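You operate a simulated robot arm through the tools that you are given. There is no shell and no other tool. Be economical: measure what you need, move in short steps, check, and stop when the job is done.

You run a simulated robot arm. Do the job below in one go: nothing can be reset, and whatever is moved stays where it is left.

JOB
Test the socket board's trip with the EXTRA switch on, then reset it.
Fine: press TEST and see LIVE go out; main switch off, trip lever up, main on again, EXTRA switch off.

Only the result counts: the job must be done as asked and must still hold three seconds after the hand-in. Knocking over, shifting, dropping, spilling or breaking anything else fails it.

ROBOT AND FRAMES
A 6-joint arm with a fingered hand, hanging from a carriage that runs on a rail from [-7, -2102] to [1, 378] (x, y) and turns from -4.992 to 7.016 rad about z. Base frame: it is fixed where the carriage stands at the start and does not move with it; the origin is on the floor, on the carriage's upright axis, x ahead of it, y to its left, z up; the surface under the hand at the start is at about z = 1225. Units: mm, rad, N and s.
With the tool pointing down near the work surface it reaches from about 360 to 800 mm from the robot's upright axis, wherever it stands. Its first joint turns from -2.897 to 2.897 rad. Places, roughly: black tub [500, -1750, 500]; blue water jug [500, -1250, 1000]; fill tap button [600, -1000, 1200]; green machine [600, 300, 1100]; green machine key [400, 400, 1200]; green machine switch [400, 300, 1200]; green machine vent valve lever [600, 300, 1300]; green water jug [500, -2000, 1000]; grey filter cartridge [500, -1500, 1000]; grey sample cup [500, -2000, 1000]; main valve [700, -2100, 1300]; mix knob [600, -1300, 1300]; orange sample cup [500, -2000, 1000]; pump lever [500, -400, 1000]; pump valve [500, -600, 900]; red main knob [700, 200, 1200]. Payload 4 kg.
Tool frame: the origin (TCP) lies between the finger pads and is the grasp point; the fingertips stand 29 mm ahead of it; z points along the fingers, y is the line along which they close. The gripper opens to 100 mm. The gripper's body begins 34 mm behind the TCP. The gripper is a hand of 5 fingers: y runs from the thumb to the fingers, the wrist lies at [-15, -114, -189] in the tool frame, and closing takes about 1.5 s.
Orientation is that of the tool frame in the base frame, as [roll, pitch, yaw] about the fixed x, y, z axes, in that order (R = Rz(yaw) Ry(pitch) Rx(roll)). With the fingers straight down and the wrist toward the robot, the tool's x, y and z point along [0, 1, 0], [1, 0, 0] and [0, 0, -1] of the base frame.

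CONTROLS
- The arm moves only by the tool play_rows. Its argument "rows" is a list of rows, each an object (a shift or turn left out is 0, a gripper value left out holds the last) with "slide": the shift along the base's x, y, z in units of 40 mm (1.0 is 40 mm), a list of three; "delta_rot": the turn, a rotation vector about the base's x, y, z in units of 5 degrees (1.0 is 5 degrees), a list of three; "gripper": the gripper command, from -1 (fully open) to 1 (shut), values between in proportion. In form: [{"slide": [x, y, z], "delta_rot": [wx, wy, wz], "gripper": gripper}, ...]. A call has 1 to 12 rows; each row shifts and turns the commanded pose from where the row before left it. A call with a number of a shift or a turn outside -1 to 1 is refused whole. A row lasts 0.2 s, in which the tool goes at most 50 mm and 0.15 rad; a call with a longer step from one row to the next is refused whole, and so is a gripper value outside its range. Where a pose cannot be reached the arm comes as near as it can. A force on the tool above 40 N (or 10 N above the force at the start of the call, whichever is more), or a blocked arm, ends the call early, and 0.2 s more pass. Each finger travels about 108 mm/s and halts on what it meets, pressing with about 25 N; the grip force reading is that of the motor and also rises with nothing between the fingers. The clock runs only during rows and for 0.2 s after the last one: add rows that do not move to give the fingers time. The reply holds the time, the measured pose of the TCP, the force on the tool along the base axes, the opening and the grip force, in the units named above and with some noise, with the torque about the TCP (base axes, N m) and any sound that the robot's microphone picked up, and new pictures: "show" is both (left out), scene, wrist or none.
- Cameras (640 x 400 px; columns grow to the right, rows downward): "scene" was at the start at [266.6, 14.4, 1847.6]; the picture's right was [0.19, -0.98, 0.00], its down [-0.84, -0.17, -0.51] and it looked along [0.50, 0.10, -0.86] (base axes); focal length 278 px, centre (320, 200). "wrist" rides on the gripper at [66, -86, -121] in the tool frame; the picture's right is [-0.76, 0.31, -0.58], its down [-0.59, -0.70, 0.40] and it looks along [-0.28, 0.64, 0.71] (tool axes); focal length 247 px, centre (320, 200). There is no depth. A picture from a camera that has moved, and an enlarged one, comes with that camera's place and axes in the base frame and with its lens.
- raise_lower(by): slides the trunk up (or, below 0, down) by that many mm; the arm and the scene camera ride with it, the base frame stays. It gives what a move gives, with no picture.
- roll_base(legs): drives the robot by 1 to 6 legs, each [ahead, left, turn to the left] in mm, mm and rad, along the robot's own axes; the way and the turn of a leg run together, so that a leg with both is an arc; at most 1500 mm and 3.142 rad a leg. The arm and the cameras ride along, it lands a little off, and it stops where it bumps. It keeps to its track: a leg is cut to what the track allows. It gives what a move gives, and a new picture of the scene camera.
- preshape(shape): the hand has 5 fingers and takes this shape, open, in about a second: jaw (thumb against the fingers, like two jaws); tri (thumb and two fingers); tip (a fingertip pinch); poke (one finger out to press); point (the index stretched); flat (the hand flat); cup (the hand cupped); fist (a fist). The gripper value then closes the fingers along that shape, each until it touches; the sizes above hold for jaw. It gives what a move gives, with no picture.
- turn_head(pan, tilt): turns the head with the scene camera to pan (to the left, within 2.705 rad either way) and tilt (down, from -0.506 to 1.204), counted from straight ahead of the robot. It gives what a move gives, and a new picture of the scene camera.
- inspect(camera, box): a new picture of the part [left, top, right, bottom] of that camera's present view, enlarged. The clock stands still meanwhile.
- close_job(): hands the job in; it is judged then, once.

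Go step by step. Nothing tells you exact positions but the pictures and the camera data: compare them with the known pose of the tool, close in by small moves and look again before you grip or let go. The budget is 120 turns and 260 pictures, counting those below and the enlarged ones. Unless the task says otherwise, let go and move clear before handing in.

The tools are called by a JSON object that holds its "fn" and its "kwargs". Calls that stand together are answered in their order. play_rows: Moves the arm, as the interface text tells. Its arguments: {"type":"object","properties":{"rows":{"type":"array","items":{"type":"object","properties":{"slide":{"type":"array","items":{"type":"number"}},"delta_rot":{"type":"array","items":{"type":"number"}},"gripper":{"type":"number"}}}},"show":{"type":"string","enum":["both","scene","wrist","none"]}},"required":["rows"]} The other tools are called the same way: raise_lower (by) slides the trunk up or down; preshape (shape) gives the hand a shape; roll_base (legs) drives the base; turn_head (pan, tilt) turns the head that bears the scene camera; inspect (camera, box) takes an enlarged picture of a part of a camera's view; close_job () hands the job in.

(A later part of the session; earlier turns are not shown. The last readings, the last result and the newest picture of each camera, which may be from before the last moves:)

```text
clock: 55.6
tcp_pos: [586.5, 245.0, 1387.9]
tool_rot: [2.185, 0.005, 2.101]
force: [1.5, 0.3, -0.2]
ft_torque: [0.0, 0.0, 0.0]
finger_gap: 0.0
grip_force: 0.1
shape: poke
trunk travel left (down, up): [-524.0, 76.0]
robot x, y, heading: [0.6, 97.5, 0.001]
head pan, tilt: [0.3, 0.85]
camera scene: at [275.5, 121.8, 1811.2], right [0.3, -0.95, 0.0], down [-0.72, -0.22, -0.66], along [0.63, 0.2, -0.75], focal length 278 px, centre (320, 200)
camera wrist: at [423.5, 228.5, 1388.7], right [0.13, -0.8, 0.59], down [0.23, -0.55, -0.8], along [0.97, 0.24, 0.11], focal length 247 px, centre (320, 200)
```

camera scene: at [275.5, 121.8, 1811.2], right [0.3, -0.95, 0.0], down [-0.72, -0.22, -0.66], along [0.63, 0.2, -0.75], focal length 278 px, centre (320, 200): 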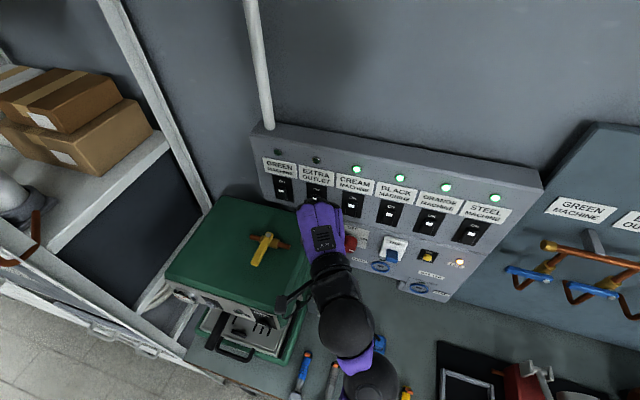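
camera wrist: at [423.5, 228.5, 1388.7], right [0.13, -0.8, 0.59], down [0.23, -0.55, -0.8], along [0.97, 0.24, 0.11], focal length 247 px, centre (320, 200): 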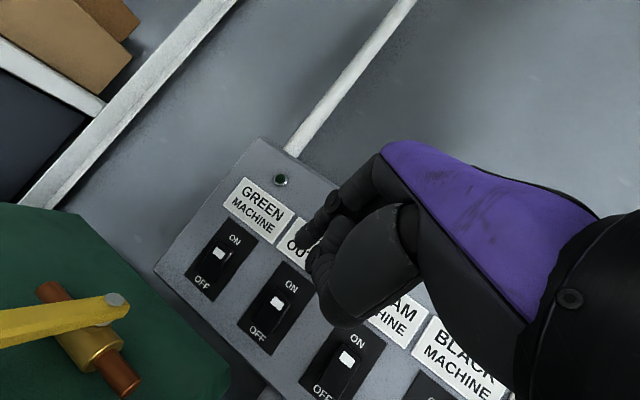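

{"fn": "play_rows", "kwargs": {"rows": [{"slide": [0, 0.07, -0.8]}, {"slide": [0, 0, -0.8]}, {"slide": [0.8, 0, 0]}, {"slide": [0.6, 0, 0]}], "show": "both"}}

```text
clock: 56.6
tcp_pos: [642.9, 250.2, 1323.8]
tool_rot: [2.188, 0.007, 2.099]
force: [-0.2, 0.4, -0.6]
ft_torque: [0.0, 0.0, -0.02]
finger_gap: 0.0
grip_force: 0.0
shape: poke
trunk travel left (down, up): [-524.0, 76.0]
robot x, y, heading: [0.6, 98.2, 0.002]
head pan, tilt: [0.3, 0.85]
camera scene: at [275.2, 121.8, 1811.0], right [0.3, -0.95, 0.0], down [-0.72, -0.22, -0.66], along [0.63, 0.2, -0.75], focal length 278 px, centre (320, 200)
camera wrist: at [480.9, 232.6, 1324.9], right [0.13, -0.8, 0.59], down [0.23, -0.55, -0.8], along [0.97, 0.24, 0.11], focal length 247 px, centre (320, 200)
```

scene: 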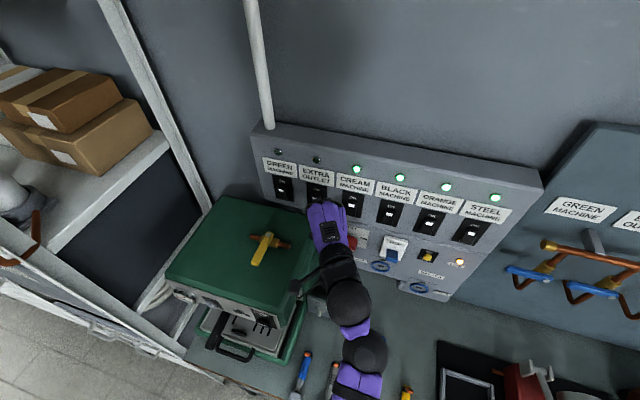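
wrist: 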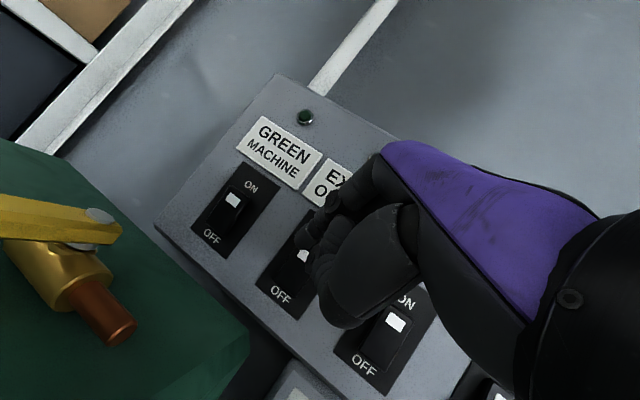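

{"fn": "play_rows", "kwargs": {"rows": [{"slide": [0.4, 0, -0.1]}, {"slide": [0.3, 0, 0]}], "show": "wrist"}}

{"fn": "inspect", "kwargs": {"camera": "wrist", "box": [220, 160, 380, 300]}}

```text
clock: 57.2
tcp_pos: [671.2, 251.6, 1321.4]
tool_rot: [2.187, 0.006, 2.097]
force: [-0.3, -0.5, 0.4]
ft_torque: [0.0, -0.03, 0.0]
finger_gap: 0.1
grip_force: 0.0
shape: poke
trunk travel left (down, up): [-524.0, 76.0]
robot x, y, heading: [1.3, 99.2, 0.001]
head pan, tilt: [0.3, 0.85]
camera wrist: at [508.7, 233.2, 1320.6], right [0.13, -0.8, 0.59], down [0.23, -0.55, -0.8], along [0.97, 0.24, 0.11], focal length 247 px, centre (320, 200)
```

wrist: 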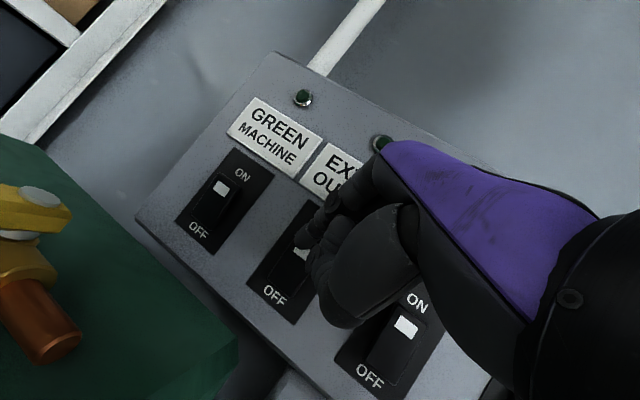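

```text
2.86 times, centred on (300, 230) of wrist
camera zoom: at [508.7, 233.2, 1320.6], right [0.13, -0.8, 0.59], down [0.23, -0.55, -0.8], along [0.97, 0.24, 0.11], focal length 706 px, centre (377, 114)
```

zoom: 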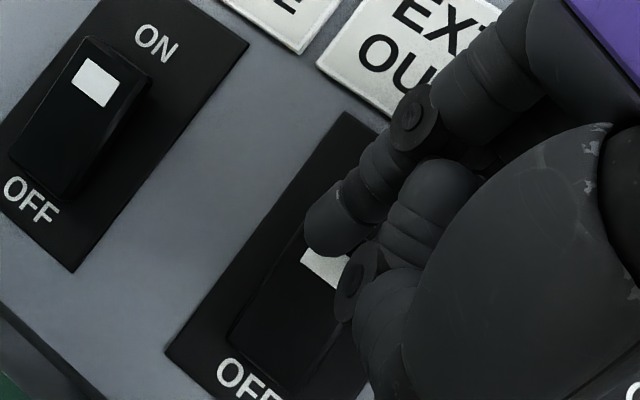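

{"fn": "play_rows", "kwargs": {"rows": [{"slide": [0.25, -0.12, -0.03]}, {"slide": [0.2, 0, 0]}], "show": "both"}}

{"fn": "inspect", "kwargs": {"camera": "wrist", "box": [220, 160, 380, 300]}}

```text
clock: 57.8
tcp_pos: [688.4, 245.7, 1319.7]
tool_rot: [2.187, 0.005, 2.099]
force: [-7.6, -2.8, 3.3]
ft_torque: [0.01, 0.06, 0.0]
finger_gap: 0.0
grip_force: 0.1
shape: poke
trunk travel left (down, up): [-524.0, 76.0]
robot x, y, heading: [-1.0, 97.4, 0.001]
head pan, tilt: [0.3, 0.85]
camera scene: at [275.0, 121.6, 1810.9], right [0.3, -0.95, 0.0], down [-0.72, -0.22, -0.66], along [0.63, 0.2, -0.75], focal length 278 px, centre (320, 200)
camera wrist: at [526.3, 227.6, 1319.8], right [0.13, -0.8, 0.59], down [0.23, -0.55, -0.8], along [0.97, 0.24, 0.11], focal length 247 px, centre (320, 200)
```

scene: 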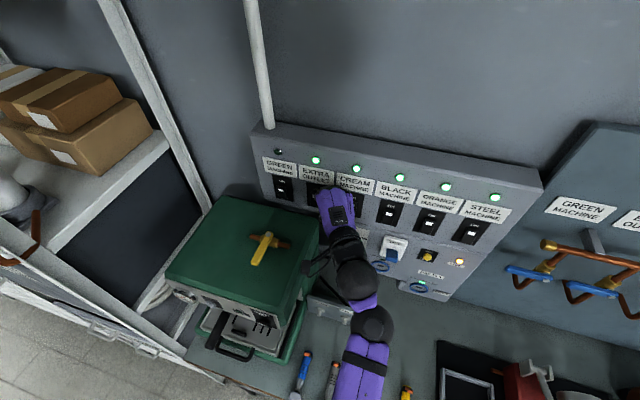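
wrist: 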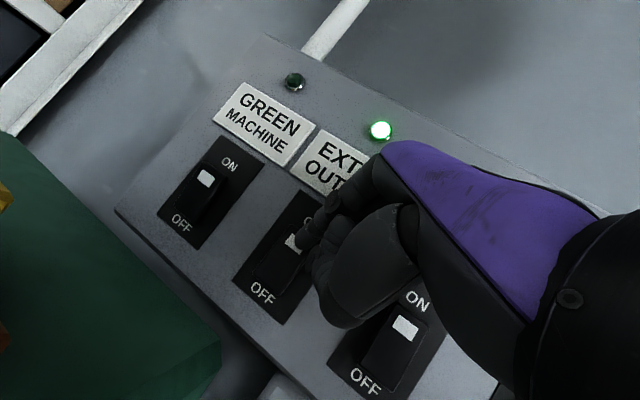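

```text
2.86 times, centred on (300, 230) of wrist
camera zoom: at [526.3, 227.6, 1319.8], right [0.13, -0.8, 0.59], down [0.23, -0.55, -0.8], along [0.97, 0.24, 0.11], focal length 706 px, centre (377, 114)
```

zoom: 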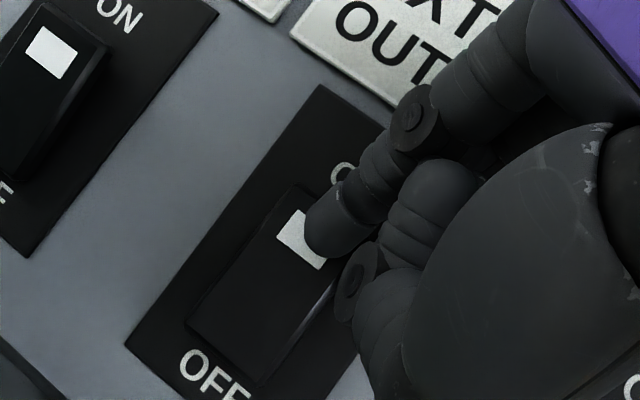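

{"fn": "play_rows", "kwargs": {"rows": [{"slide": [-1, 0, 0]}, {"slide": [-1, 0, 0]}, {"slide": [0, 0, 1]}], "show": "none"}}

{"fn": "roll_base", "kwargs": {"legs": [[0, -296, 0]]}}

{"fn": "play_rows", "kwargs": {"rows": [{"slide": [0, 0, -1]}, {"slide": [0, 0, -1]}, {"slide": [0, 0, -1]}, {"slide": [0, 0, -0.8]}], "show": "both"}}

```text
clock: 58.6
tcp_pos: [607.3, 245.8, 1358.9]
tool_rot: [2.19, 0.004, 2.101]
force: [0.1, -0.4, 0.1]
ft_torque: [0.05, -0.04, 0.0]
finger_gap: 0.0
grip_force: 0.2
shape: poke
trunk travel left (down, up): [-524.0, 76.0]
robot x, y, heading: [2.8, 94.3, 0.005]
head pan, tilt: [0.3, 0.85]
```

```text
clock: 60.6
tcp_pos: [607.9, -49.7, 1358.8]
tool_rot: [2.188, 0.006, 2.095]
force: [-0.8, -0.5, -0.4]
ft_torque: [0.0, -0.01, 0.03]
finger_gap: 0.0
grip_force: 0.0
shape: poke
trunk travel left (down, up): [-524.0, 76.0]
robot x, y, heading: [1.9, -196.6, 0.001]
head pan, tilt: [0.3, 0.85]
camera scene: at [274.3, -173.3, 1811.0], right [0.29, -0.96, 0.0], down [-0.72, -0.22, -0.66], along [0.63, 0.19, -0.75], focal length 278 px, centre (320, 200)
```

scene: 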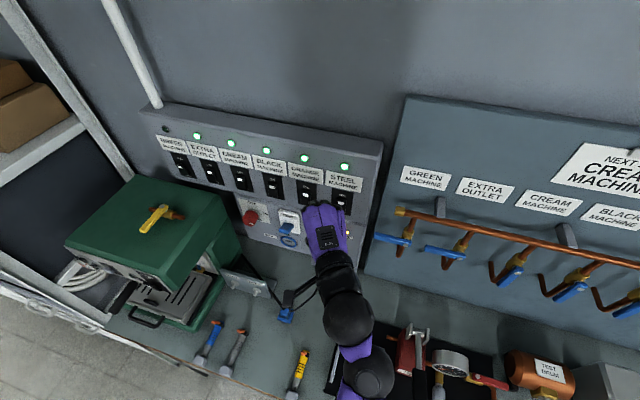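

```text
clock: 61.6
tcp_pos: [608.0, -50.0, 1205.3]
tool_rot: [2.185, 0.007, 2.096]
force: [0.3, 0.2, -0.3]
ft_torque: [0.01, 0.01, 0.0]
finger_gap: 0.0
grip_force: 0.1
shape: poke
trunk travel left (down, up): [-524.0, 76.0]
robot x, y, heading: [-0.1, -199.3, 0.001]
head pan, tilt: [0.3, 0.85]
camera scene: at [274.4, -173.3, 1811.1], right [0.29, -0.96, 0.0], down [-0.72, -0.22, -0.66], along [0.63, 0.19, -0.75], focal length 278 px, centre (320, 200)
camera wrist: at [445.5, -67.7, 1207.1], right [0.12, -0.8, 0.59], down [0.23, -0.55, -0.8], along [0.97, 0.23, 0.11], focal length 247 px, centre (320, 200)
```

scene: 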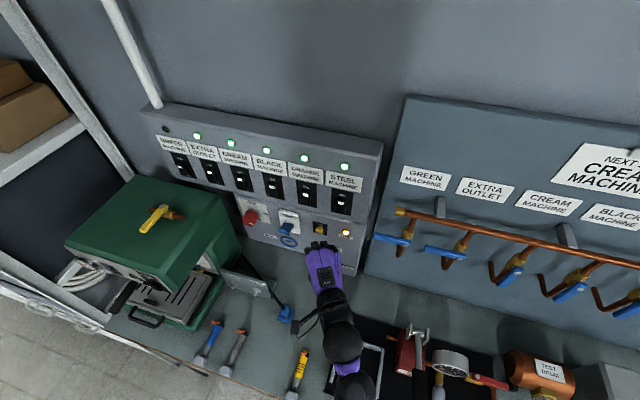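
wrist: 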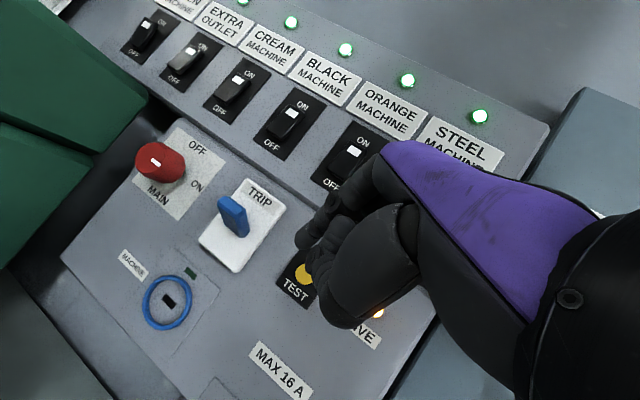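

{"fn": "play_rows", "kwargs": {"rows": [{"slide": [0, -0.1, -0.7]}, {"slide": [0.8, 0, 0]}, {"slide": [0.6, 0, 0]}], "show": "wrist"}}

{"fn": "inspect", "kwargs": {"camera": "wrist", "box": [220, 160, 380, 300]}}

```text
clock: 62.4
tcp_pos: [664.1, -52.8, 1178.8]
tool_rot: [2.187, 0.006, 2.095]
force: [-0.4, 0.7, -0.3]
ft_torque: [0.03, -0.01, -0.03]
finger_gap: 0.0
grip_force: 0.0
shape: poke
trunk travel left (down, up): [-524.0, 76.0]
robot x, y, heading: [0.7, -196.6, 0.002]
head pan, tilt: [0.3, 0.85]
camera wrist: at [500.6, -71.0, 1179.4], right [0.12, -0.8, 0.59], down [0.23, -0.55, -0.8], along [0.97, 0.23, 0.11], focal length 247 px, centre (320, 200)
```

wrist: 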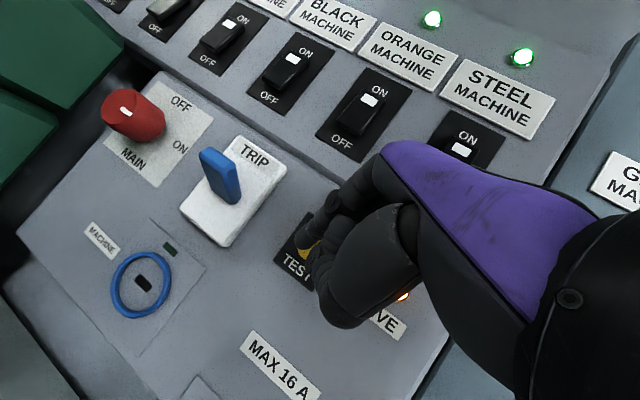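

```text
2.86 times, centred on (300, 230) of wrist
camera zoom: at [500.6, -71.0, 1179.4], right [0.12, -0.8, 0.59], down [0.23, -0.55, -0.8], along [0.97, 0.23, 0.11], focal length 706 px, centre (377, 114)
```

zoom: 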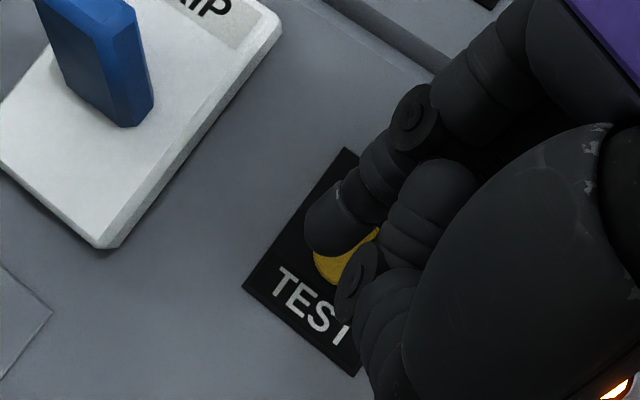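

{"fn": "play_rows", "kwargs": {"rows": [{"slide": [0.3, -0.04, -0.08]}, {"slide": [0.25, 0, 0]}, {"slide": [0.12, 0, 0]}], "show": "both"}}

```text
clock: 63.2
tcp_pos: [687.3, -55.7, 1176.2]
tool_rot: [2.188, 0.005, 2.097]
force: [-9.2, -2.0, 4.1]
ft_torque: [0.01, 0.08, -0.04]
finger_gap: 0.1
grip_force: 0.0
shape: poke
trunk travel left (down, up): [-524.0, 76.0]
robot x, y, heading: [2.4, -200.5, -0.001]
head pan, tilt: [0.3, 0.85]
heard: click
camera scene: at [273.9, -173.5, 1810.9], right [0.29, -0.96, 0.0], down [-0.72, -0.22, -0.66], along [0.63, 0.19, -0.75], focal length 278 px, centre (320, 200)
camera wrist: at [525.4, -73.5, 1176.2], right [0.13, -0.8, 0.59], down [0.23, -0.55, -0.8], along [0.97, 0.23, 0.11], focal length 247 px, centre (320, 200)
```

scene: 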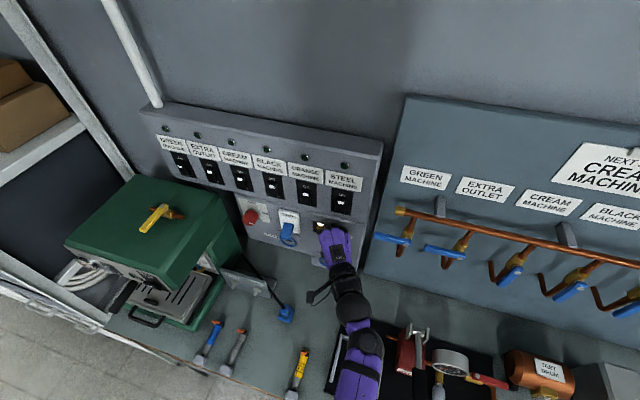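
wrist: 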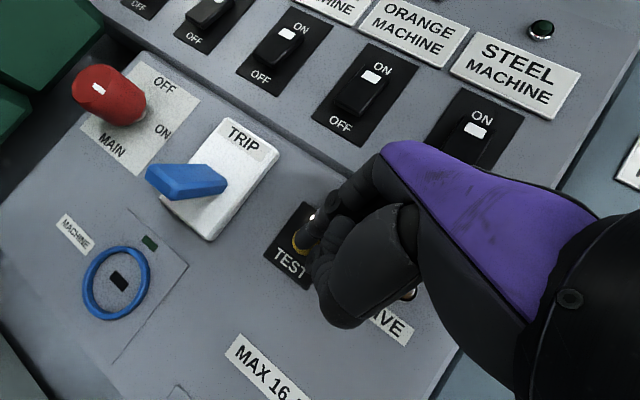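

{"fn": "play_rows", "kwargs": {"rows": [{"slide": [-1, 0, 0]}, {"slide": [-1, 0, 0]}, {"slide": [-1, 0, 0]}], "show": "none"}}

{"fn": "preshape", "kwargs": {"shape": "jaw"}}

{"fn": "inspect", "kwargs": {"camera": "scene", "box": [130, 110, 400, 280]}}

{"fn": "inspect", "kwargs": {"camera": "wrist", "box": [60, 40, 420, 265]}}

```text
clock: 64.0
tcp_pos: [569.5, -54.1, 1175.7]
tool_rot: [2.188, 0.006, 2.096]
force: [0.5, -0.5, 0.2]
ft_torque: [-0.04, 0.01, 0.02]
finger_gap: 0.0
grip_force: 0.1
shape: poke
trunk travel left (down, up): [-524.0, 76.0]
robot x, y, heading: [-0.1, -200.8, -0.004]
head pan, tilt: [0.3, 0.85]
```

```text
clock: 64.9
tcp_pos: [570.1, -53.2, 1175.1]
tool_rot: [2.185, 0.006, 2.096]
force: [-0.5, 0.4, 0.7]
ft_torque: [-0.02, 0.03, 0.03]
finger_gap: 100.0
grip_force: 0.1
shape: jaw
trunk travel left (down, up): [-524.0, 76.0]
robot x, y, heading: [-1.9, -194.8, -0.002]
head pan, tilt: [0.3, 0.85]
```

```text
2.35 times, centred on (265, 195) of scene
camera zoom: at [274.3, -173.4, 1811.0], right [0.29, -0.96, 0.0], down [-0.72, -0.22, -0.66], along [0.63, 0.19, -0.75], focal length 653 px, centre (449, 212)
```

zoom: 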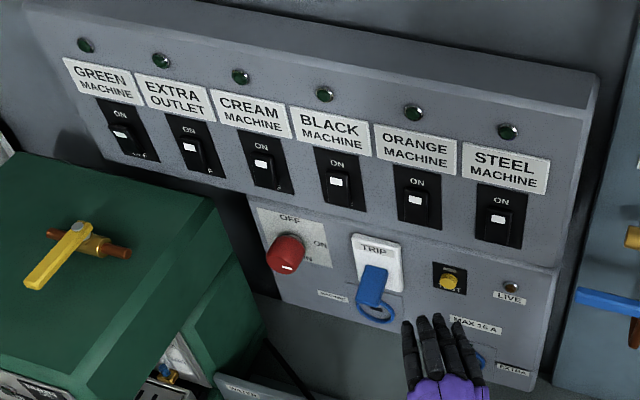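

```text
1.78 times, centred on (240, 152) of wrist
camera zoom: at [407.7, -71.3, 1176.1], right [0.12, -0.8, 0.59], down [0.23, -0.55, -0.8], along [0.97, 0.23, 0.11], focal length 439 px, centre (462, 284)
```

zoom: 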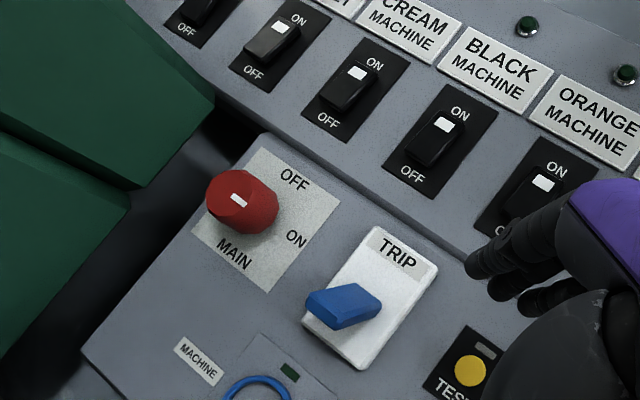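

{"fn": "play_rows", "kwargs": {"rows": [{"slide": [0, 0, 0.5], "delta_rot": [0, 0, -1]}, {"slide": [0, 0, 0.5], "delta_rot": [0, 0, -1]}, {"delta_rot": [0, 0, -1]}, {"delta_rot": [0, 0, -1]}, {"delta_rot": [0, 0, -1]}, {"delta_rot": [0, 0, -1]}, {"delta_rot": [0, -1, 0]}, {"delta_rot": [0, -1, 0]}, {"delta_rot": [0, -1, 0]}, {"delta_rot": [0, -1, 0]}, {"gripper": -0.2}], "show": "both"}}

```text
clock: 67.3
tcp_pos: [570.3, -54.8, 1215.6]
tool_rot: [1.838, 0.006, 1.569]
force: [-0.5, -0.3, -0.2]
ft_torque: [-0.02, -0.02, 0.02]
finger_gap: 60.3
grip_force: 0.0
shape: jaw
trunk travel left (down, up): [-524.0, 76.0]
robot x, y, heading: [-1.6, -200.3, -0.0]
head pan, tilt: [0.3, 0.85]
camera scene: at [274.3, -173.3, 1811.0], right [0.29, -0.96, 0.0], down [-0.72, -0.22, -0.66], along [0.63, 0.19, -0.75], focal length 278 px, centre (320, 200)
camera wrist: at [429.1, 10.2, 1165.3], right [-0.48, -0.75, 0.45], down [0.2, -0.59, -0.78], along [0.86, -0.28, 0.43], focal length 247 px, centre (320, 200)
```

scene: 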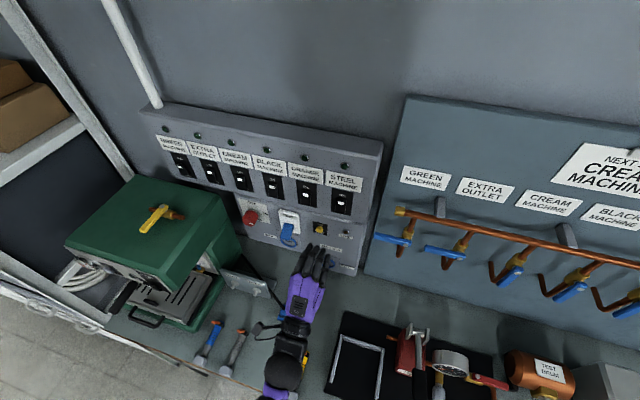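
wrist: 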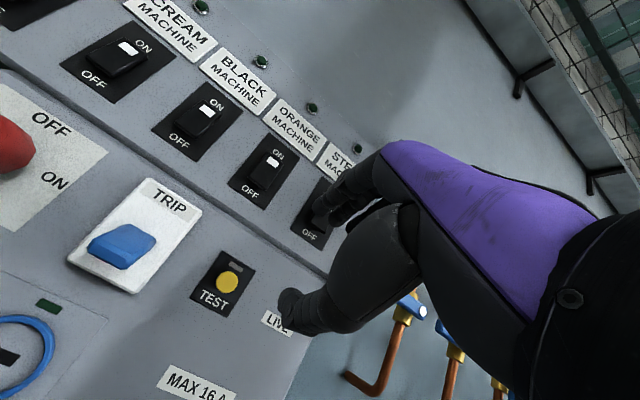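

{"fn": "preshape", "kwargs": {"shape": "tri"}}

{"fn": "play_rows", "kwargs": {"rows": [{"delta_rot": [0, 0, 1], "gripper": -1}, {"delta_rot": [0, 0, 1]}, {"delta_rot": [0, 0, 1]}, {"delta_rot": [0, 0, 1]}, {"delta_rot": [0, 0, 1]}], "show": "wrist"}}

{"fn": "inspect", "kwargs": {"camera": "scene", "box": [220, 190, 380, 290]}}

```text
clock: 68.2
tcp_pos: [570.7, -55.8, 1214.4]
tool_rot: [1.837, 0.006, 1.573]
force: [0.2, 0.1, 1.1]
ft_torque: [-0.03, 0.01, 0.02]
finger_gap: 100.2
grip_force: 0.0
shape: tri
trunk travel left (down, up): [-524.0, 76.0]
robot x, y, heading: [0.4, -195.0, -0.0]
head pan, tilt: [0.3, 0.85]
```

```text
clock: 69.4
tcp_pos: [570.0, -55.9, 1215.7]
tool_rot: [1.838, 0.006, 2.008]
force: [0.4, 0.1, 0.8]
ft_torque: [0.0, -0.02, 0.0]
finger_gap: 99.8
grip_force: 0.1
shape: tri
trunk travel left (down, up): [-524.0, 76.0]
robot x, y, heading: [-2.2, -195.5, 0.002]
head pan, tilt: [0.3, 0.85]
camera wrist: at [414.0, -54.8, 1165.2], right [-0.11, -0.88, 0.45], down [0.43, -0.45, -0.78], along [0.9, 0.11, 0.43], focal length 247 px, centre (320, 200)
```

wrist: 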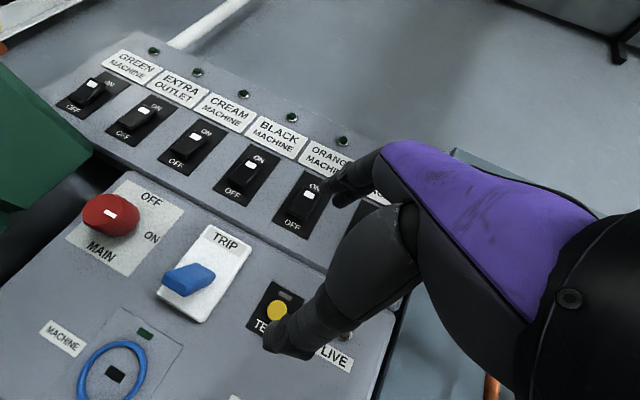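

```text
4.00 times, centred on (300, 240) of scene
camera zoom: at [274.3, -173.3, 1811.0], right [0.29, -0.96, 0.0], down [-0.72, -0.22, -0.66], along [0.63, 0.19, -0.75], focal length 1111 px, centre (400, 40)
```

zoom: 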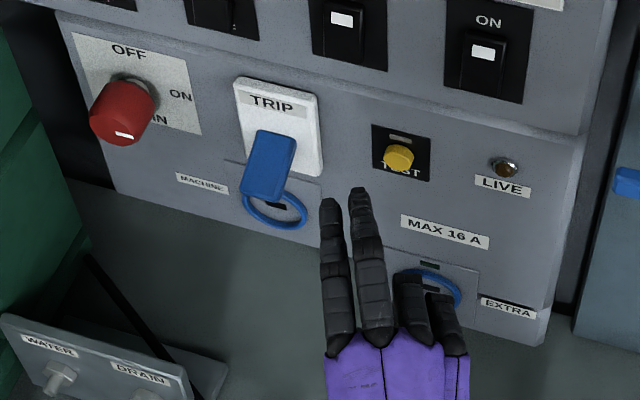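

{"fn": "play_rows", "kwargs": {"rows": [{"delta_rot": [-0.42, 0.906, 0], "gripper": -0.3}, {"delta_rot": [-0.42, 0.906, 0]}, {"slide": [0, 0, 0]}, {"slide": [0, 0, 0]}], "show": "none"}}

{"fn": "roll_base", "kwargs": {"legs": [[0, 212, 0]]}}

{"fn": "inspect", "kwargs": {"camera": "wrist", "box": [0, 0, 640, 400]}}

```text
clock: 70.4
tcp_pos: [569.6, -56.4, 1216.0]
tool_rot: [2.012, 0.005, 2.009]
force: [0.3, 0.4, 0.5]
ft_torque: [0.01, -0.01, 0.0]
finger_gap: 65.2
grip_force: 0.1
shape: tri
trunk travel left (down, up): [-524.0, 76.0]
robot x, y, heading: [-3.9, -197.1, 0.0]
head pan, tilt: [0.3, 0.85]
```

```text
clock: 72.1
tcp_pos: [571.2, 158.1, 1215.8]
tool_rot: [2.015, 0.005, 2.009]
force: [-0.3, 0.4, -0.3]
ft_torque: [0.03, 0.02, 0.0]
finger_gap: 65.3
grip_force: 0.1
shape: tri
trunk travel left (down, up): [-524.0, 76.0]
robot x, y, heading: [-0.1, 16.5, -0.001]
head pan, tilt: [0.3, 0.85]
camera scene: at [275.0, 40.8, 1811.0], right [0.3, -0.96, 0.0], down [-0.72, -0.22, -0.66], along [0.63, 0.2, -0.75], focal length 278 px, centre (320, 200)
```

scene: 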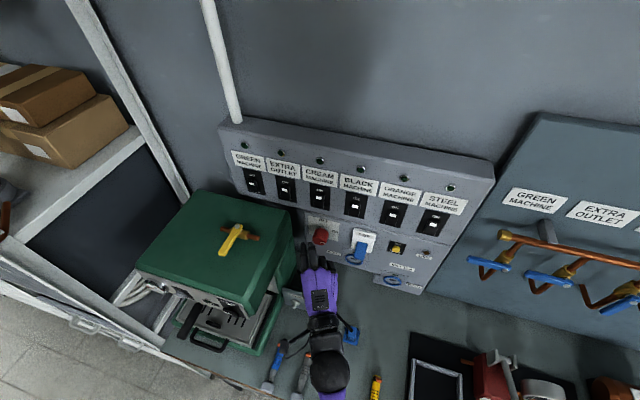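

```text
1.00 times, centred on (320, 200) of wrist (not enlarged: the box is as wide or as high as the picture)
camera zoom: at [409.4, 156.4, 1190.5], right [-0.03, -0.85, 0.53], down [0.31, -0.51, -0.8], along [0.95, 0.13, 0.28], focal length 247 px, centre (320, 200)
```

zoom: 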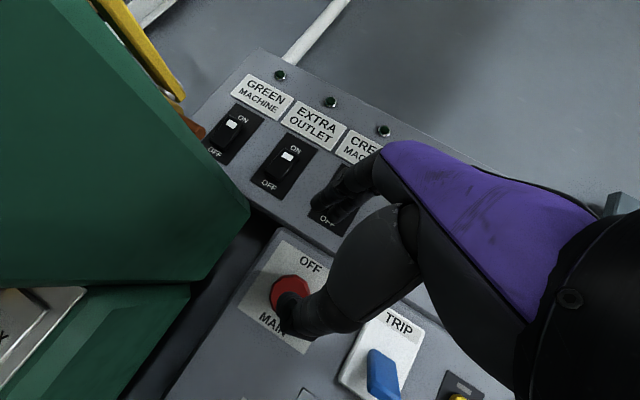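

{"fn": "play_rows", "kwargs": {"rows": [{"slide": [0, 0.22, -0.6]}, {"slide": [0, 0, -0.6]}, {"slide": [0.75, 0, 0]}, {"slide": [0.75, 0, 0]}], "show": "both"}}

{"fn": "inspect", "kwargs": {"camera": "scene", "box": [240, 180, 400, 280]}}

```text
clock: 73.1
tcp_pos: [630.4, 166.4, 1166.6]
tool_rot: [2.014, 0.006, 2.006]
force: [0.2, 0.7, 0.0]
ft_torque: [-0.02, -0.02, -0.03]
finger_gap: 65.1
grip_force: 0.1
shape: tri
trunk travel left (down, up): [-524.0, 76.0]
robot x, y, heading: [-4.9, 13.7, 0.0]
head pan, tilt: [0.3, 0.85]
camera scene: at [274.9, 40.8, 1811.0], right [0.3, -0.96, 0.0], down [-0.72, -0.22, -0.66], along [0.63, 0.2, -0.75], focal length 278 px, centre (320, 200)
camera wrist: at [469.4, 164.5, 1141.5], right [-0.03, -0.85, 0.53], down [0.31, -0.51, -0.8], along [0.95, 0.13, 0.28], focal length 247 px, centre (320, 200)
```

scene: 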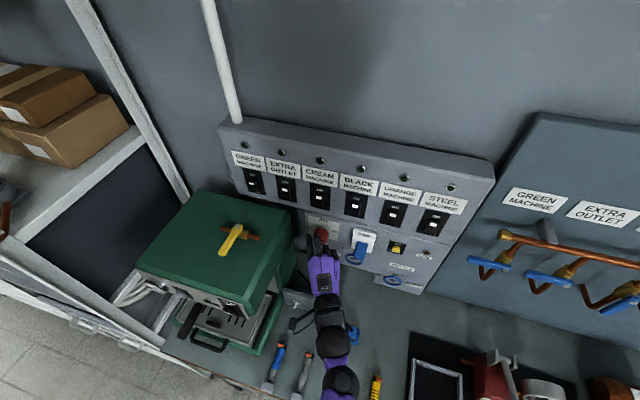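
wrist: 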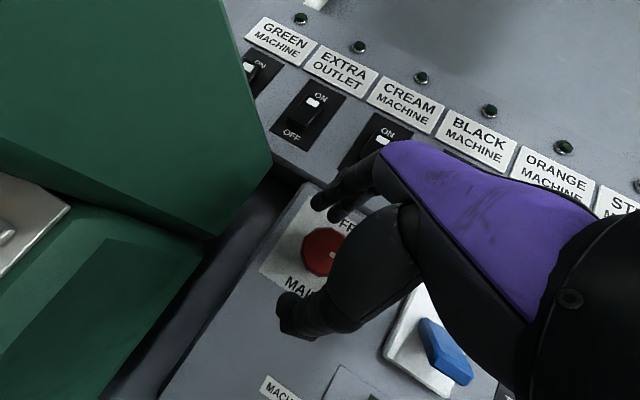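

```text
4.00 times, centred on (320, 230) of scene
camera zoom: at [274.9, 40.8, 1811.0], right [0.3, -0.96, 0.0], down [-0.72, -0.22, -0.66], along [0.63, 0.2, -0.75], focal length 1111 px, centre (320, 80)
```

zoom: 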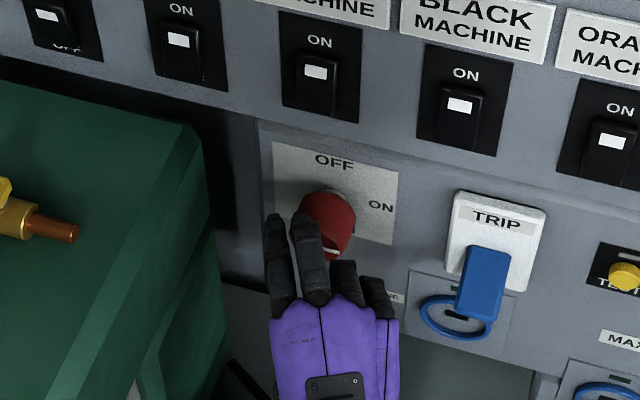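

{"fn": "play_rows", "kwargs": {"rows": [{"slide": [0.5, -0.2, 0]}, {"slide": [0.5, 0, 0]}], "show": "wrist"}}

{"fn": "inspect", "kwargs": {"camera": "scene", "box": [240, 180, 400, 280]}}

```text
clock: 73.7
tcp_pos: [670.5, 159.3, 1166.5]
tool_rot: [2.015, 0.005, 2.009]
force: [-3.6, -0.2, 1.4]
ft_torque: [0.04, -0.19, 0.04]
finger_gap: 64.8
grip_force: 0.0
shape: tri
trunk travel left (down, up): [-524.0, 76.0]
robot x, y, heading: [-0.2, 16.7, -0.005]
head pan, tilt: [0.3, 0.85]
camera wrist: at [509.0, 156.5, 1141.5], right [-0.03, -0.85, 0.53], down [0.31, -0.51, -0.8], along [0.95, 0.14, 0.28], focal length 247 px, centre (320, 200)
```

wrist: 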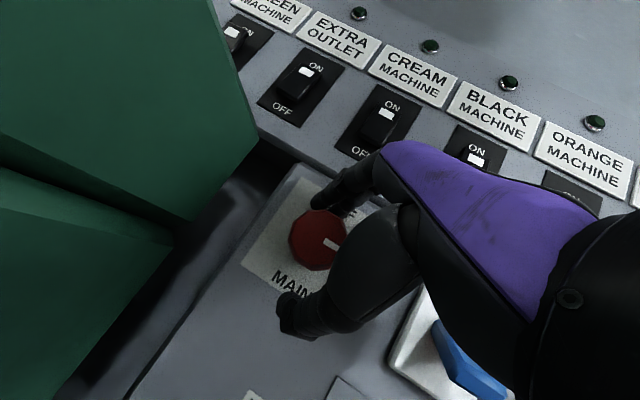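

```text
4.00 times, centred on (320, 230) of scene
camera zoom: at [274.7, 40.8, 1810.9], right [0.3, -0.96, 0.0], down [-0.72, -0.22, -0.66], along [0.63, 0.2, -0.75], focal length 1111 px, centre (320, 80)
```

zoom: 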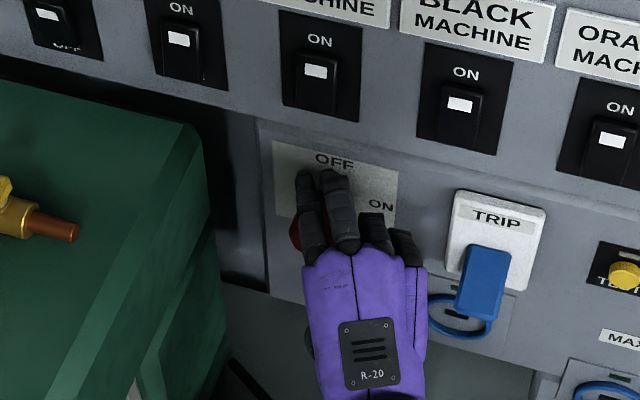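

{"fn": "play_rows", "kwargs": {"rows": [{"slide": [-0.05, 0, 0], "gripper": 0.2}, {"gripper": 0.6}, {"gripper": 1}, {"gripper": 1}, {"gripper": 1}], "show": "wrist"}}

{"fn": "inspect", "kwargs": {"camera": "scene", "box": [240, 180, 400, 280]}}

```text
clock: 74.9
tcp_pos: [669.4, 159.0, 1167.5]
tool_rot: [2.013, 0.005, 2.01]
force: [7.8, 3.1, 0.7]
ft_torque: [0.03, -0.18, 0.0]
finger_gap: 36.0
grip_force: 25.0
shape: tri
trunk travel left (down, up): [-524.0, 76.0]
robot x, y, heading: [-0.4, 14.3, 0.001]
head pan, tilt: [0.3, 0.85]
camera wrist: at [509.2, 157.5, 1142.7], right [-0.03, -0.85, 0.53], down [0.31, -0.51, -0.8], along [0.95, 0.13, 0.28], focal length 247 px, centre (320, 200)
```

wrist: 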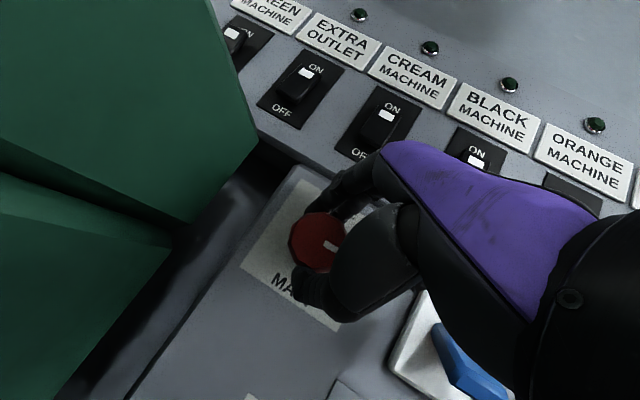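

```text
4.00 times, centred on (320, 230) of scene
camera zoom: at [275.5, 41.0, 1811.4], right [0.3, -0.96, 0.0], down [-0.72, -0.22, -0.66], along [0.63, 0.2, -0.75], focal length 1111 px, centre (320, 80)
```

zoom: 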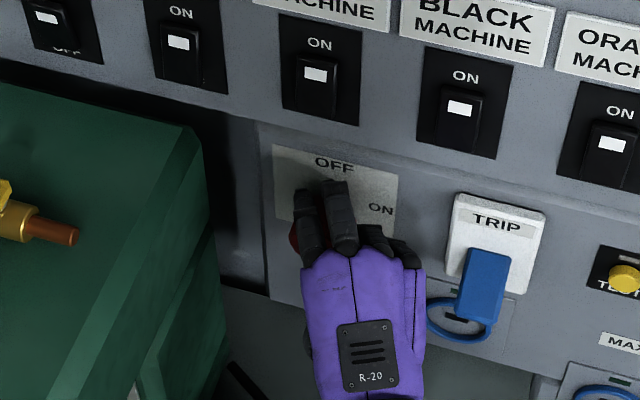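

{"fn": "play_rows", "kwargs": {"rows": [{"slide": [0, 0.003, 0.017], "delta_rot": [-1, 0, 0]}, {"slide": [0, 0.003, 0.017], "delta_rot": [-1, 0, 0]}, {"slide": [0, 0.004, 0.017], "delta_rot": [-1, 0, 0]}, {"slide": [0, 0.005, 0.017], "delta_rot": [-1, 0, 0]}, {"slide": [0, 0.006, 0.016], "delta_rot": [-1, 0, 0]}, {"slide": [0, 0.007, 0.015], "delta_rot": [-1, 0, 0]}], "show": "wrist"}}

{"fn": "inspect", "kwargs": {"camera": "scene", "box": [240, 180, 400, 280]}}

```text
clock: 76.3
tcp_pos: [669.7, 161.9, 1173.2]
tool_rot: [2.255, 0.476, 2.069]
force: [18.1, 5.2, -9.3]
ft_torque: [0.02, -0.1, 0.13]
finger_gap: 35.3
grip_force: 24.8
shape: tri
trunk travel left (down, up): [-524.0, 76.0]
robot x, y, heading: [2.1, 13.4, 0.0]
head pan, tilt: [0.3, 0.85]
camera wrist: at [508.7, 146.7, 1151.6], right [-0.03, -0.47, 0.88], down [0.31, -0.85, -0.44], along [0.95, 0.26, 0.17], focal length 247 px, centre (320, 200)
```

wrist: 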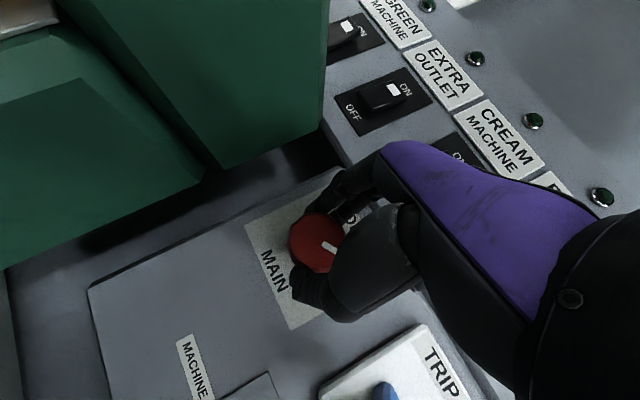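

```text
4.00 times, centred on (320, 230) of scene
camera zoom: at [275.7, 41.1, 1811.3], right [0.3, -0.96, 0.0], down [-0.72, -0.22, -0.66], along [0.63, 0.2, -0.75], focal length 1111 px, centre (320, 80)
```

zoom: 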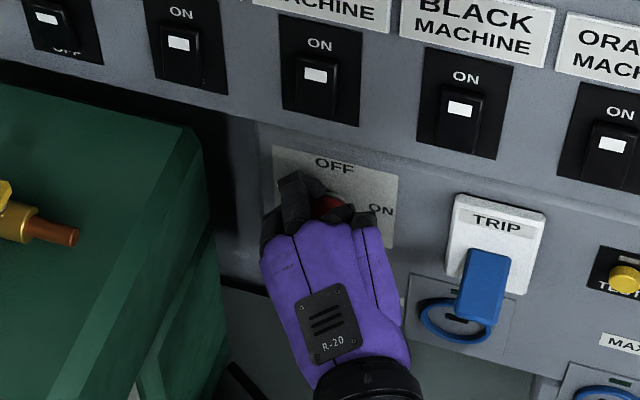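

{"fn": "inspect", "kwargs": {"camera": "wrist", "box": [240, 180, 400, 320]}}

```text
2.86 times, centred on (320, 250) of wrist
camera zoom: at [508.7, 146.7, 1151.6], right [-0.03, -0.47, 0.88], down [0.31, -0.85, -0.44], along [0.95, 0.26, 0.17], focal length 706 px, centre (320, 57)
```

zoom: 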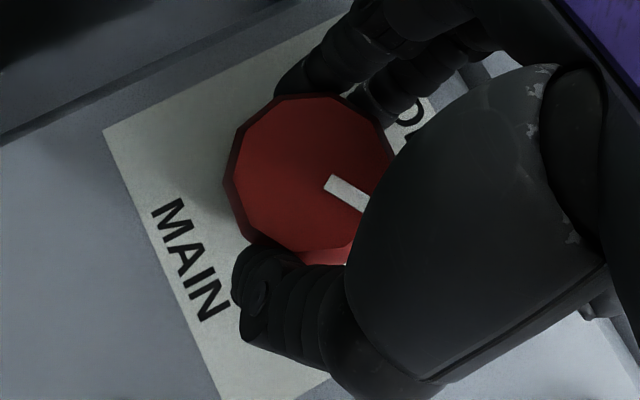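

{"fn": "play_rows", "kwargs": {"rows": [{"slide": [0.03, 0.009, 0.013], "delta_rot": [-1, 0, 0]}, {"slide": [0.03, 0.01, 0.012], "delta_rot": [-1, 0, 0]}, {"slide": [0.03, 0.012, 0.011], "delta_rot": [-1, 0, 0]}, {"slide": [0.0, 0.013, 0.01], "delta_rot": [-1, 0, 0]}, {"slide": [0.0, 0.014, 0.009], "delta_rot": [-1, 0, 0]}, {"slide": [0.0, 0.015, 0.007], "delta_rot": [-1, 0, 0]}], "show": "none"}}

{"fn": "inspect", "kwargs": {"camera": "wrist", "box": [240, 180, 400, 320]}}

```text
clock: 77.7
tcp_pos: [670.7, 164.2, 1174.0]
tool_rot: [2.652, 0.907, 2.331]
force: [4.1, 6.9, -8.9]
ft_torque: [0.1, 0.1, 0.37]
finger_gap: 35.3
grip_force: 24.7
shape: tri
trunk travel left (down, up): [-524.0, 76.0]
robot x, y, heading: [2.1, 19.2, -0.003]
head pan, tilt: [0.3, 0.85]
```

```text
2.86 times, centred on (320, 250) of wrist
camera zoom: at [510.1, 141.6, 1164.3], right [-0.03, 0.03, 1.0], down [0.31, -0.95, 0.04], along [0.95, 0.31, 0.02], focal length 706 px, centre (320, 57)
```

zoom: 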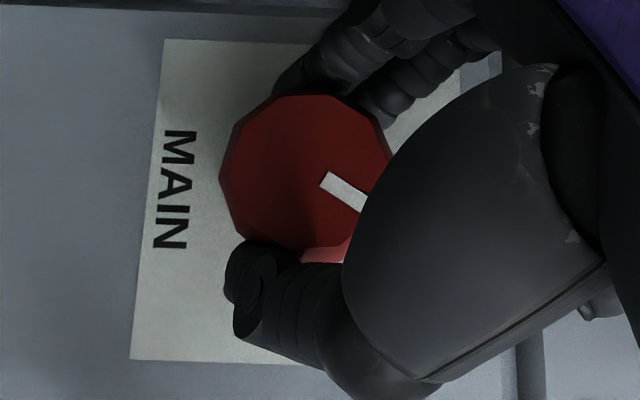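

{"fn": "play_rows", "kwargs": {"rows": [{"slide": [0, 0.012, 0.004], "delta_rot": [-1, 0, 0]}, {"slide": [0, 0.012, 0.002], "delta_rot": [-1, 0, 0]}, {"slide": [0, 0.012, 0.0], "delta_rot": [-1, 0, 0]}, {"slide": [0, 0.012, 0], "delta_rot": [-1, 0, 0]}, {"slide": [0, 0.012, 0], "delta_rot": [-1, 0, 0]}, {"slide": [0, 0.012, 0], "delta_rot": [-1, 0, 0]}, {"slide": [0, 0.0, 0], "delta_rot": [-1, 0, 0]}], "show": "scene"}}

{"fn": "inspect", "kwargs": {"camera": "wrist", "box": [240, 180, 400, 320]}}

```text
clock: 79.3
tcp_pos: [670.6, 168.0, 1173.8]
tool_rot: [-2.484, 1.12, -2.943]
force: [0.1, 10.5, -11.0]
ft_torque: [0.38, 0.31, 0.71]
finger_gap: 35.9
grip_force: 24.8
shape: tri
trunk travel left (down, up): [-524.0, 76.0]
robot x, y, heading: [0.4, 12.6, 0.001]
head pan, tilt: [0.3, 0.85]
camera scene: at [274.7, 41.4, 1810.8], right [0.3, -0.96, 0.0], down [-0.72, -0.22, -0.66], along [0.63, 0.2, -0.75], focal length 278 px, centre (320, 200)
```

scene: 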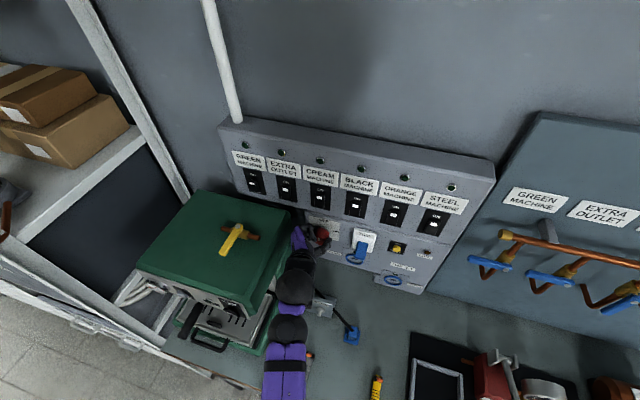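

```text
2.86 times, centred on (320, 250) of wrist
camera zoom: at [510.3, 142.9, 1180.1], right [-0.03, 0.6, 0.8], down [0.31, -0.75, 0.58], along [0.95, 0.27, -0.16], focal length 706 px, centre (320, 57)
```

zoom: 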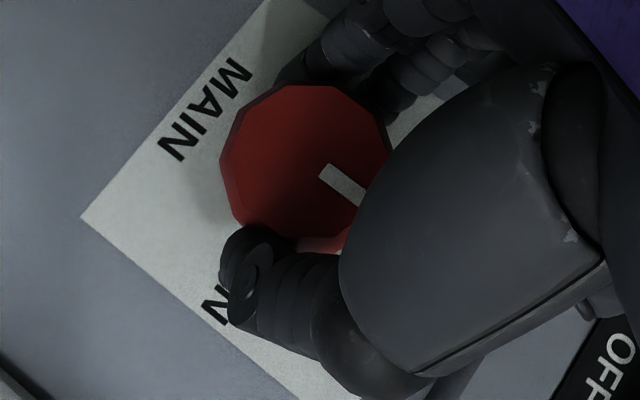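

{"fn": "play_rows", "kwargs": {"rows": [{"gripper": 0.2}, {"gripper": -0.3}, {"gripper": -0.3}, {"slide": [-0.6, 0, 0]}, {"slide": [-0.8, 0, 0]}, {"slide": [-1, 0, 0]}], "show": "both"}}

{"fn": "inspect", "kwargs": {"camera": "scene", "box": [240, 180, 400, 280]}}

```text
clock: 80.7
tcp_pos: [575.8, 166.9, 1176.1]
tool_rot: [-2.486, 1.123, -2.946]
force: [0.7, -0.7, 0.1]
ft_torque: [0.01, 0.01, 0.0]
finger_gap: 65.0
grip_force: 0.0
shape: tri
trunk travel left (down, up): [-524.0, 76.0]
robot x, y, heading: [-0.0, 18.1, 0.007]
head pan, tilt: [0.3, 0.85]
camera scene: at [275.3, 40.8, 1811.1], right [0.3, -0.96, 0.0], down [-0.72, -0.22, -0.66], along [0.63, 0.2, -0.75], focal length 278 px, centre (320, 200)
camera wrist: at [414.9, 142.3, 1181.3], right [-0.03, 0.6, 0.8], down [0.3, -0.76, 0.58], along [0.95, 0.26, -0.16], focal length 247 px, centre (320, 200)
```

scene: 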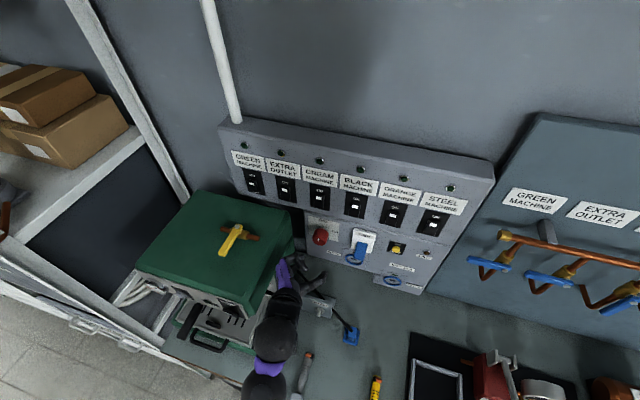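
wrist: 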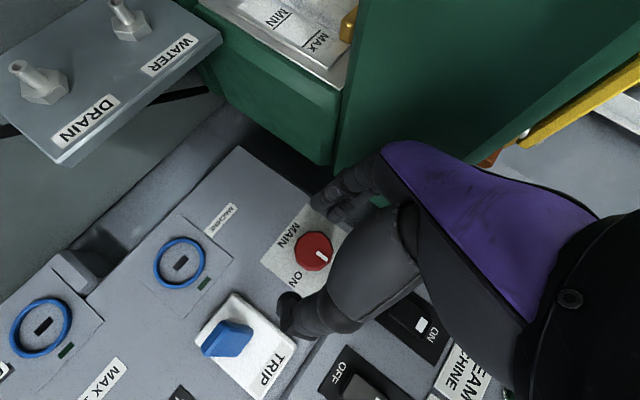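

```text
4.00 times, centred on (320, 230) of scene
camera zoom: at [275.3, 40.8, 1811.1], right [0.3, -0.96, 0.0], down [-0.72, -0.22, -0.66], along [0.63, 0.2, -0.75], focal length 1111 px, centre (320, 80)
```

zoom: 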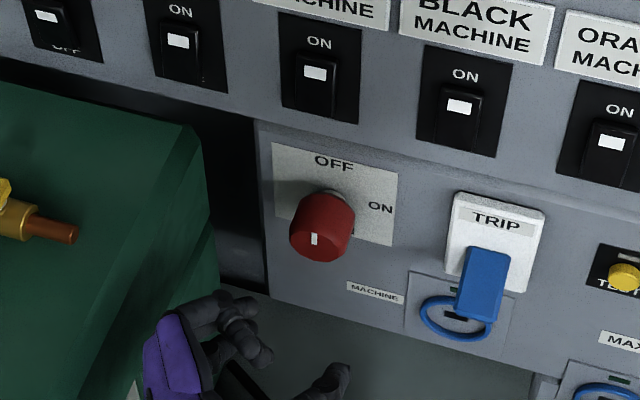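

{"fn": "play_rows", "kwargs": {"rows": [{"slide": [-0.3, 0, 0.3], "delta_rot": [0, 0, 1]}, {"delta_rot": [0, 0, 1]}, {"delta_rot": [0, 0, 1]}, {"delta_rot": [0, 0, 1]}, {"delta_rot": [0, 0, 1]}], "show": "none"}}

{"fn": "roll_base", "kwargs": {"legs": [[0, -112, 0]]}}

{"fn": "inspect", "kwargs": {"camera": "wrist", "box": [0, 0, 640, 400]}}

```text
clock: 81.9
tcp_pos: [563.8, 165.8, 1186.0]
tool_rot: [-2.489, 1.122, -2.512]
force: [-0.1, 0.3, -0.7]
ft_torque: [0.03, -0.02, -0.01]
finger_gap: 65.3
grip_force: 0.0
shape: tri
trunk travel left (down, up): [-524.0, 76.0]
robot x, y, heading: [-1.4, 18.1, 0.003]
head pan, tilt: [0.3, 0.85]
```

```text
clock: 83.1
tcp_pos: [563.4, 53.9, 1186.5]
tool_rot: [-2.485, 1.124, -2.508]
force: [0.3, 1.1, 0.9]
ft_torque: [0.0, -0.01, 0.0]
finger_gap: 64.8
grip_force: 0.1
shape: tri
trunk travel left (down, up): [-524.0, 76.0]
robot x, y, heading: [-2.8, -102.9, 0.001]
head pan, tilt: [0.3, 0.85]
camera scene: at [274.7, -72.2, 1811.0], right [0.3, -0.96, 0.0], down [-0.72, -0.22, -0.66], along [0.63, 0.2, -0.75], focal length 278 px, centre (320, 200)
```

scene: 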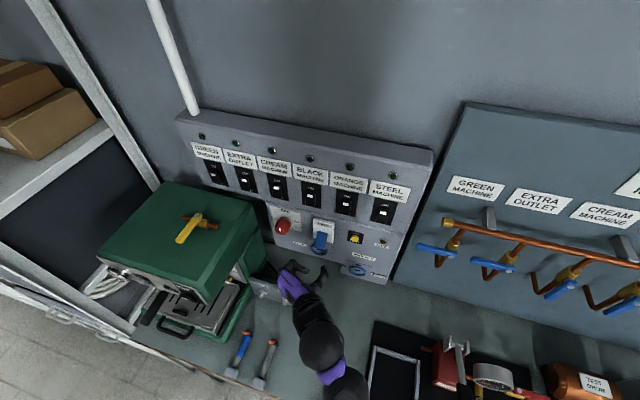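

```text
1.00 times, centred on (320, 200) of wrist (not enlarged: the box is as wide or as high as the picture)
camera zoom: at [428.2, -36.7, 1192.0], right [-0.28, 0.53, 0.8], down [0.6, -0.55, 0.58], along [0.75, 0.64, -0.16], focal length 247 px, centre (320, 200)
```

zoom: 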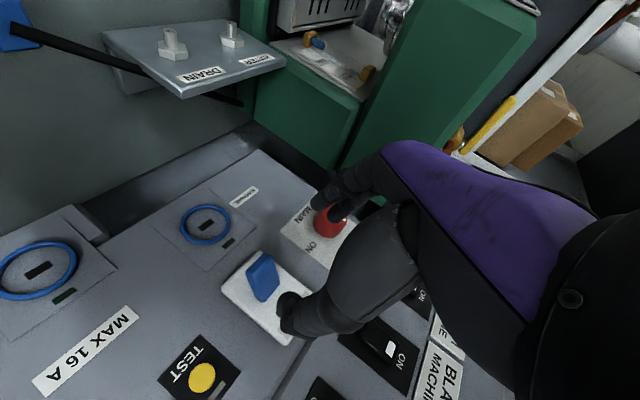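

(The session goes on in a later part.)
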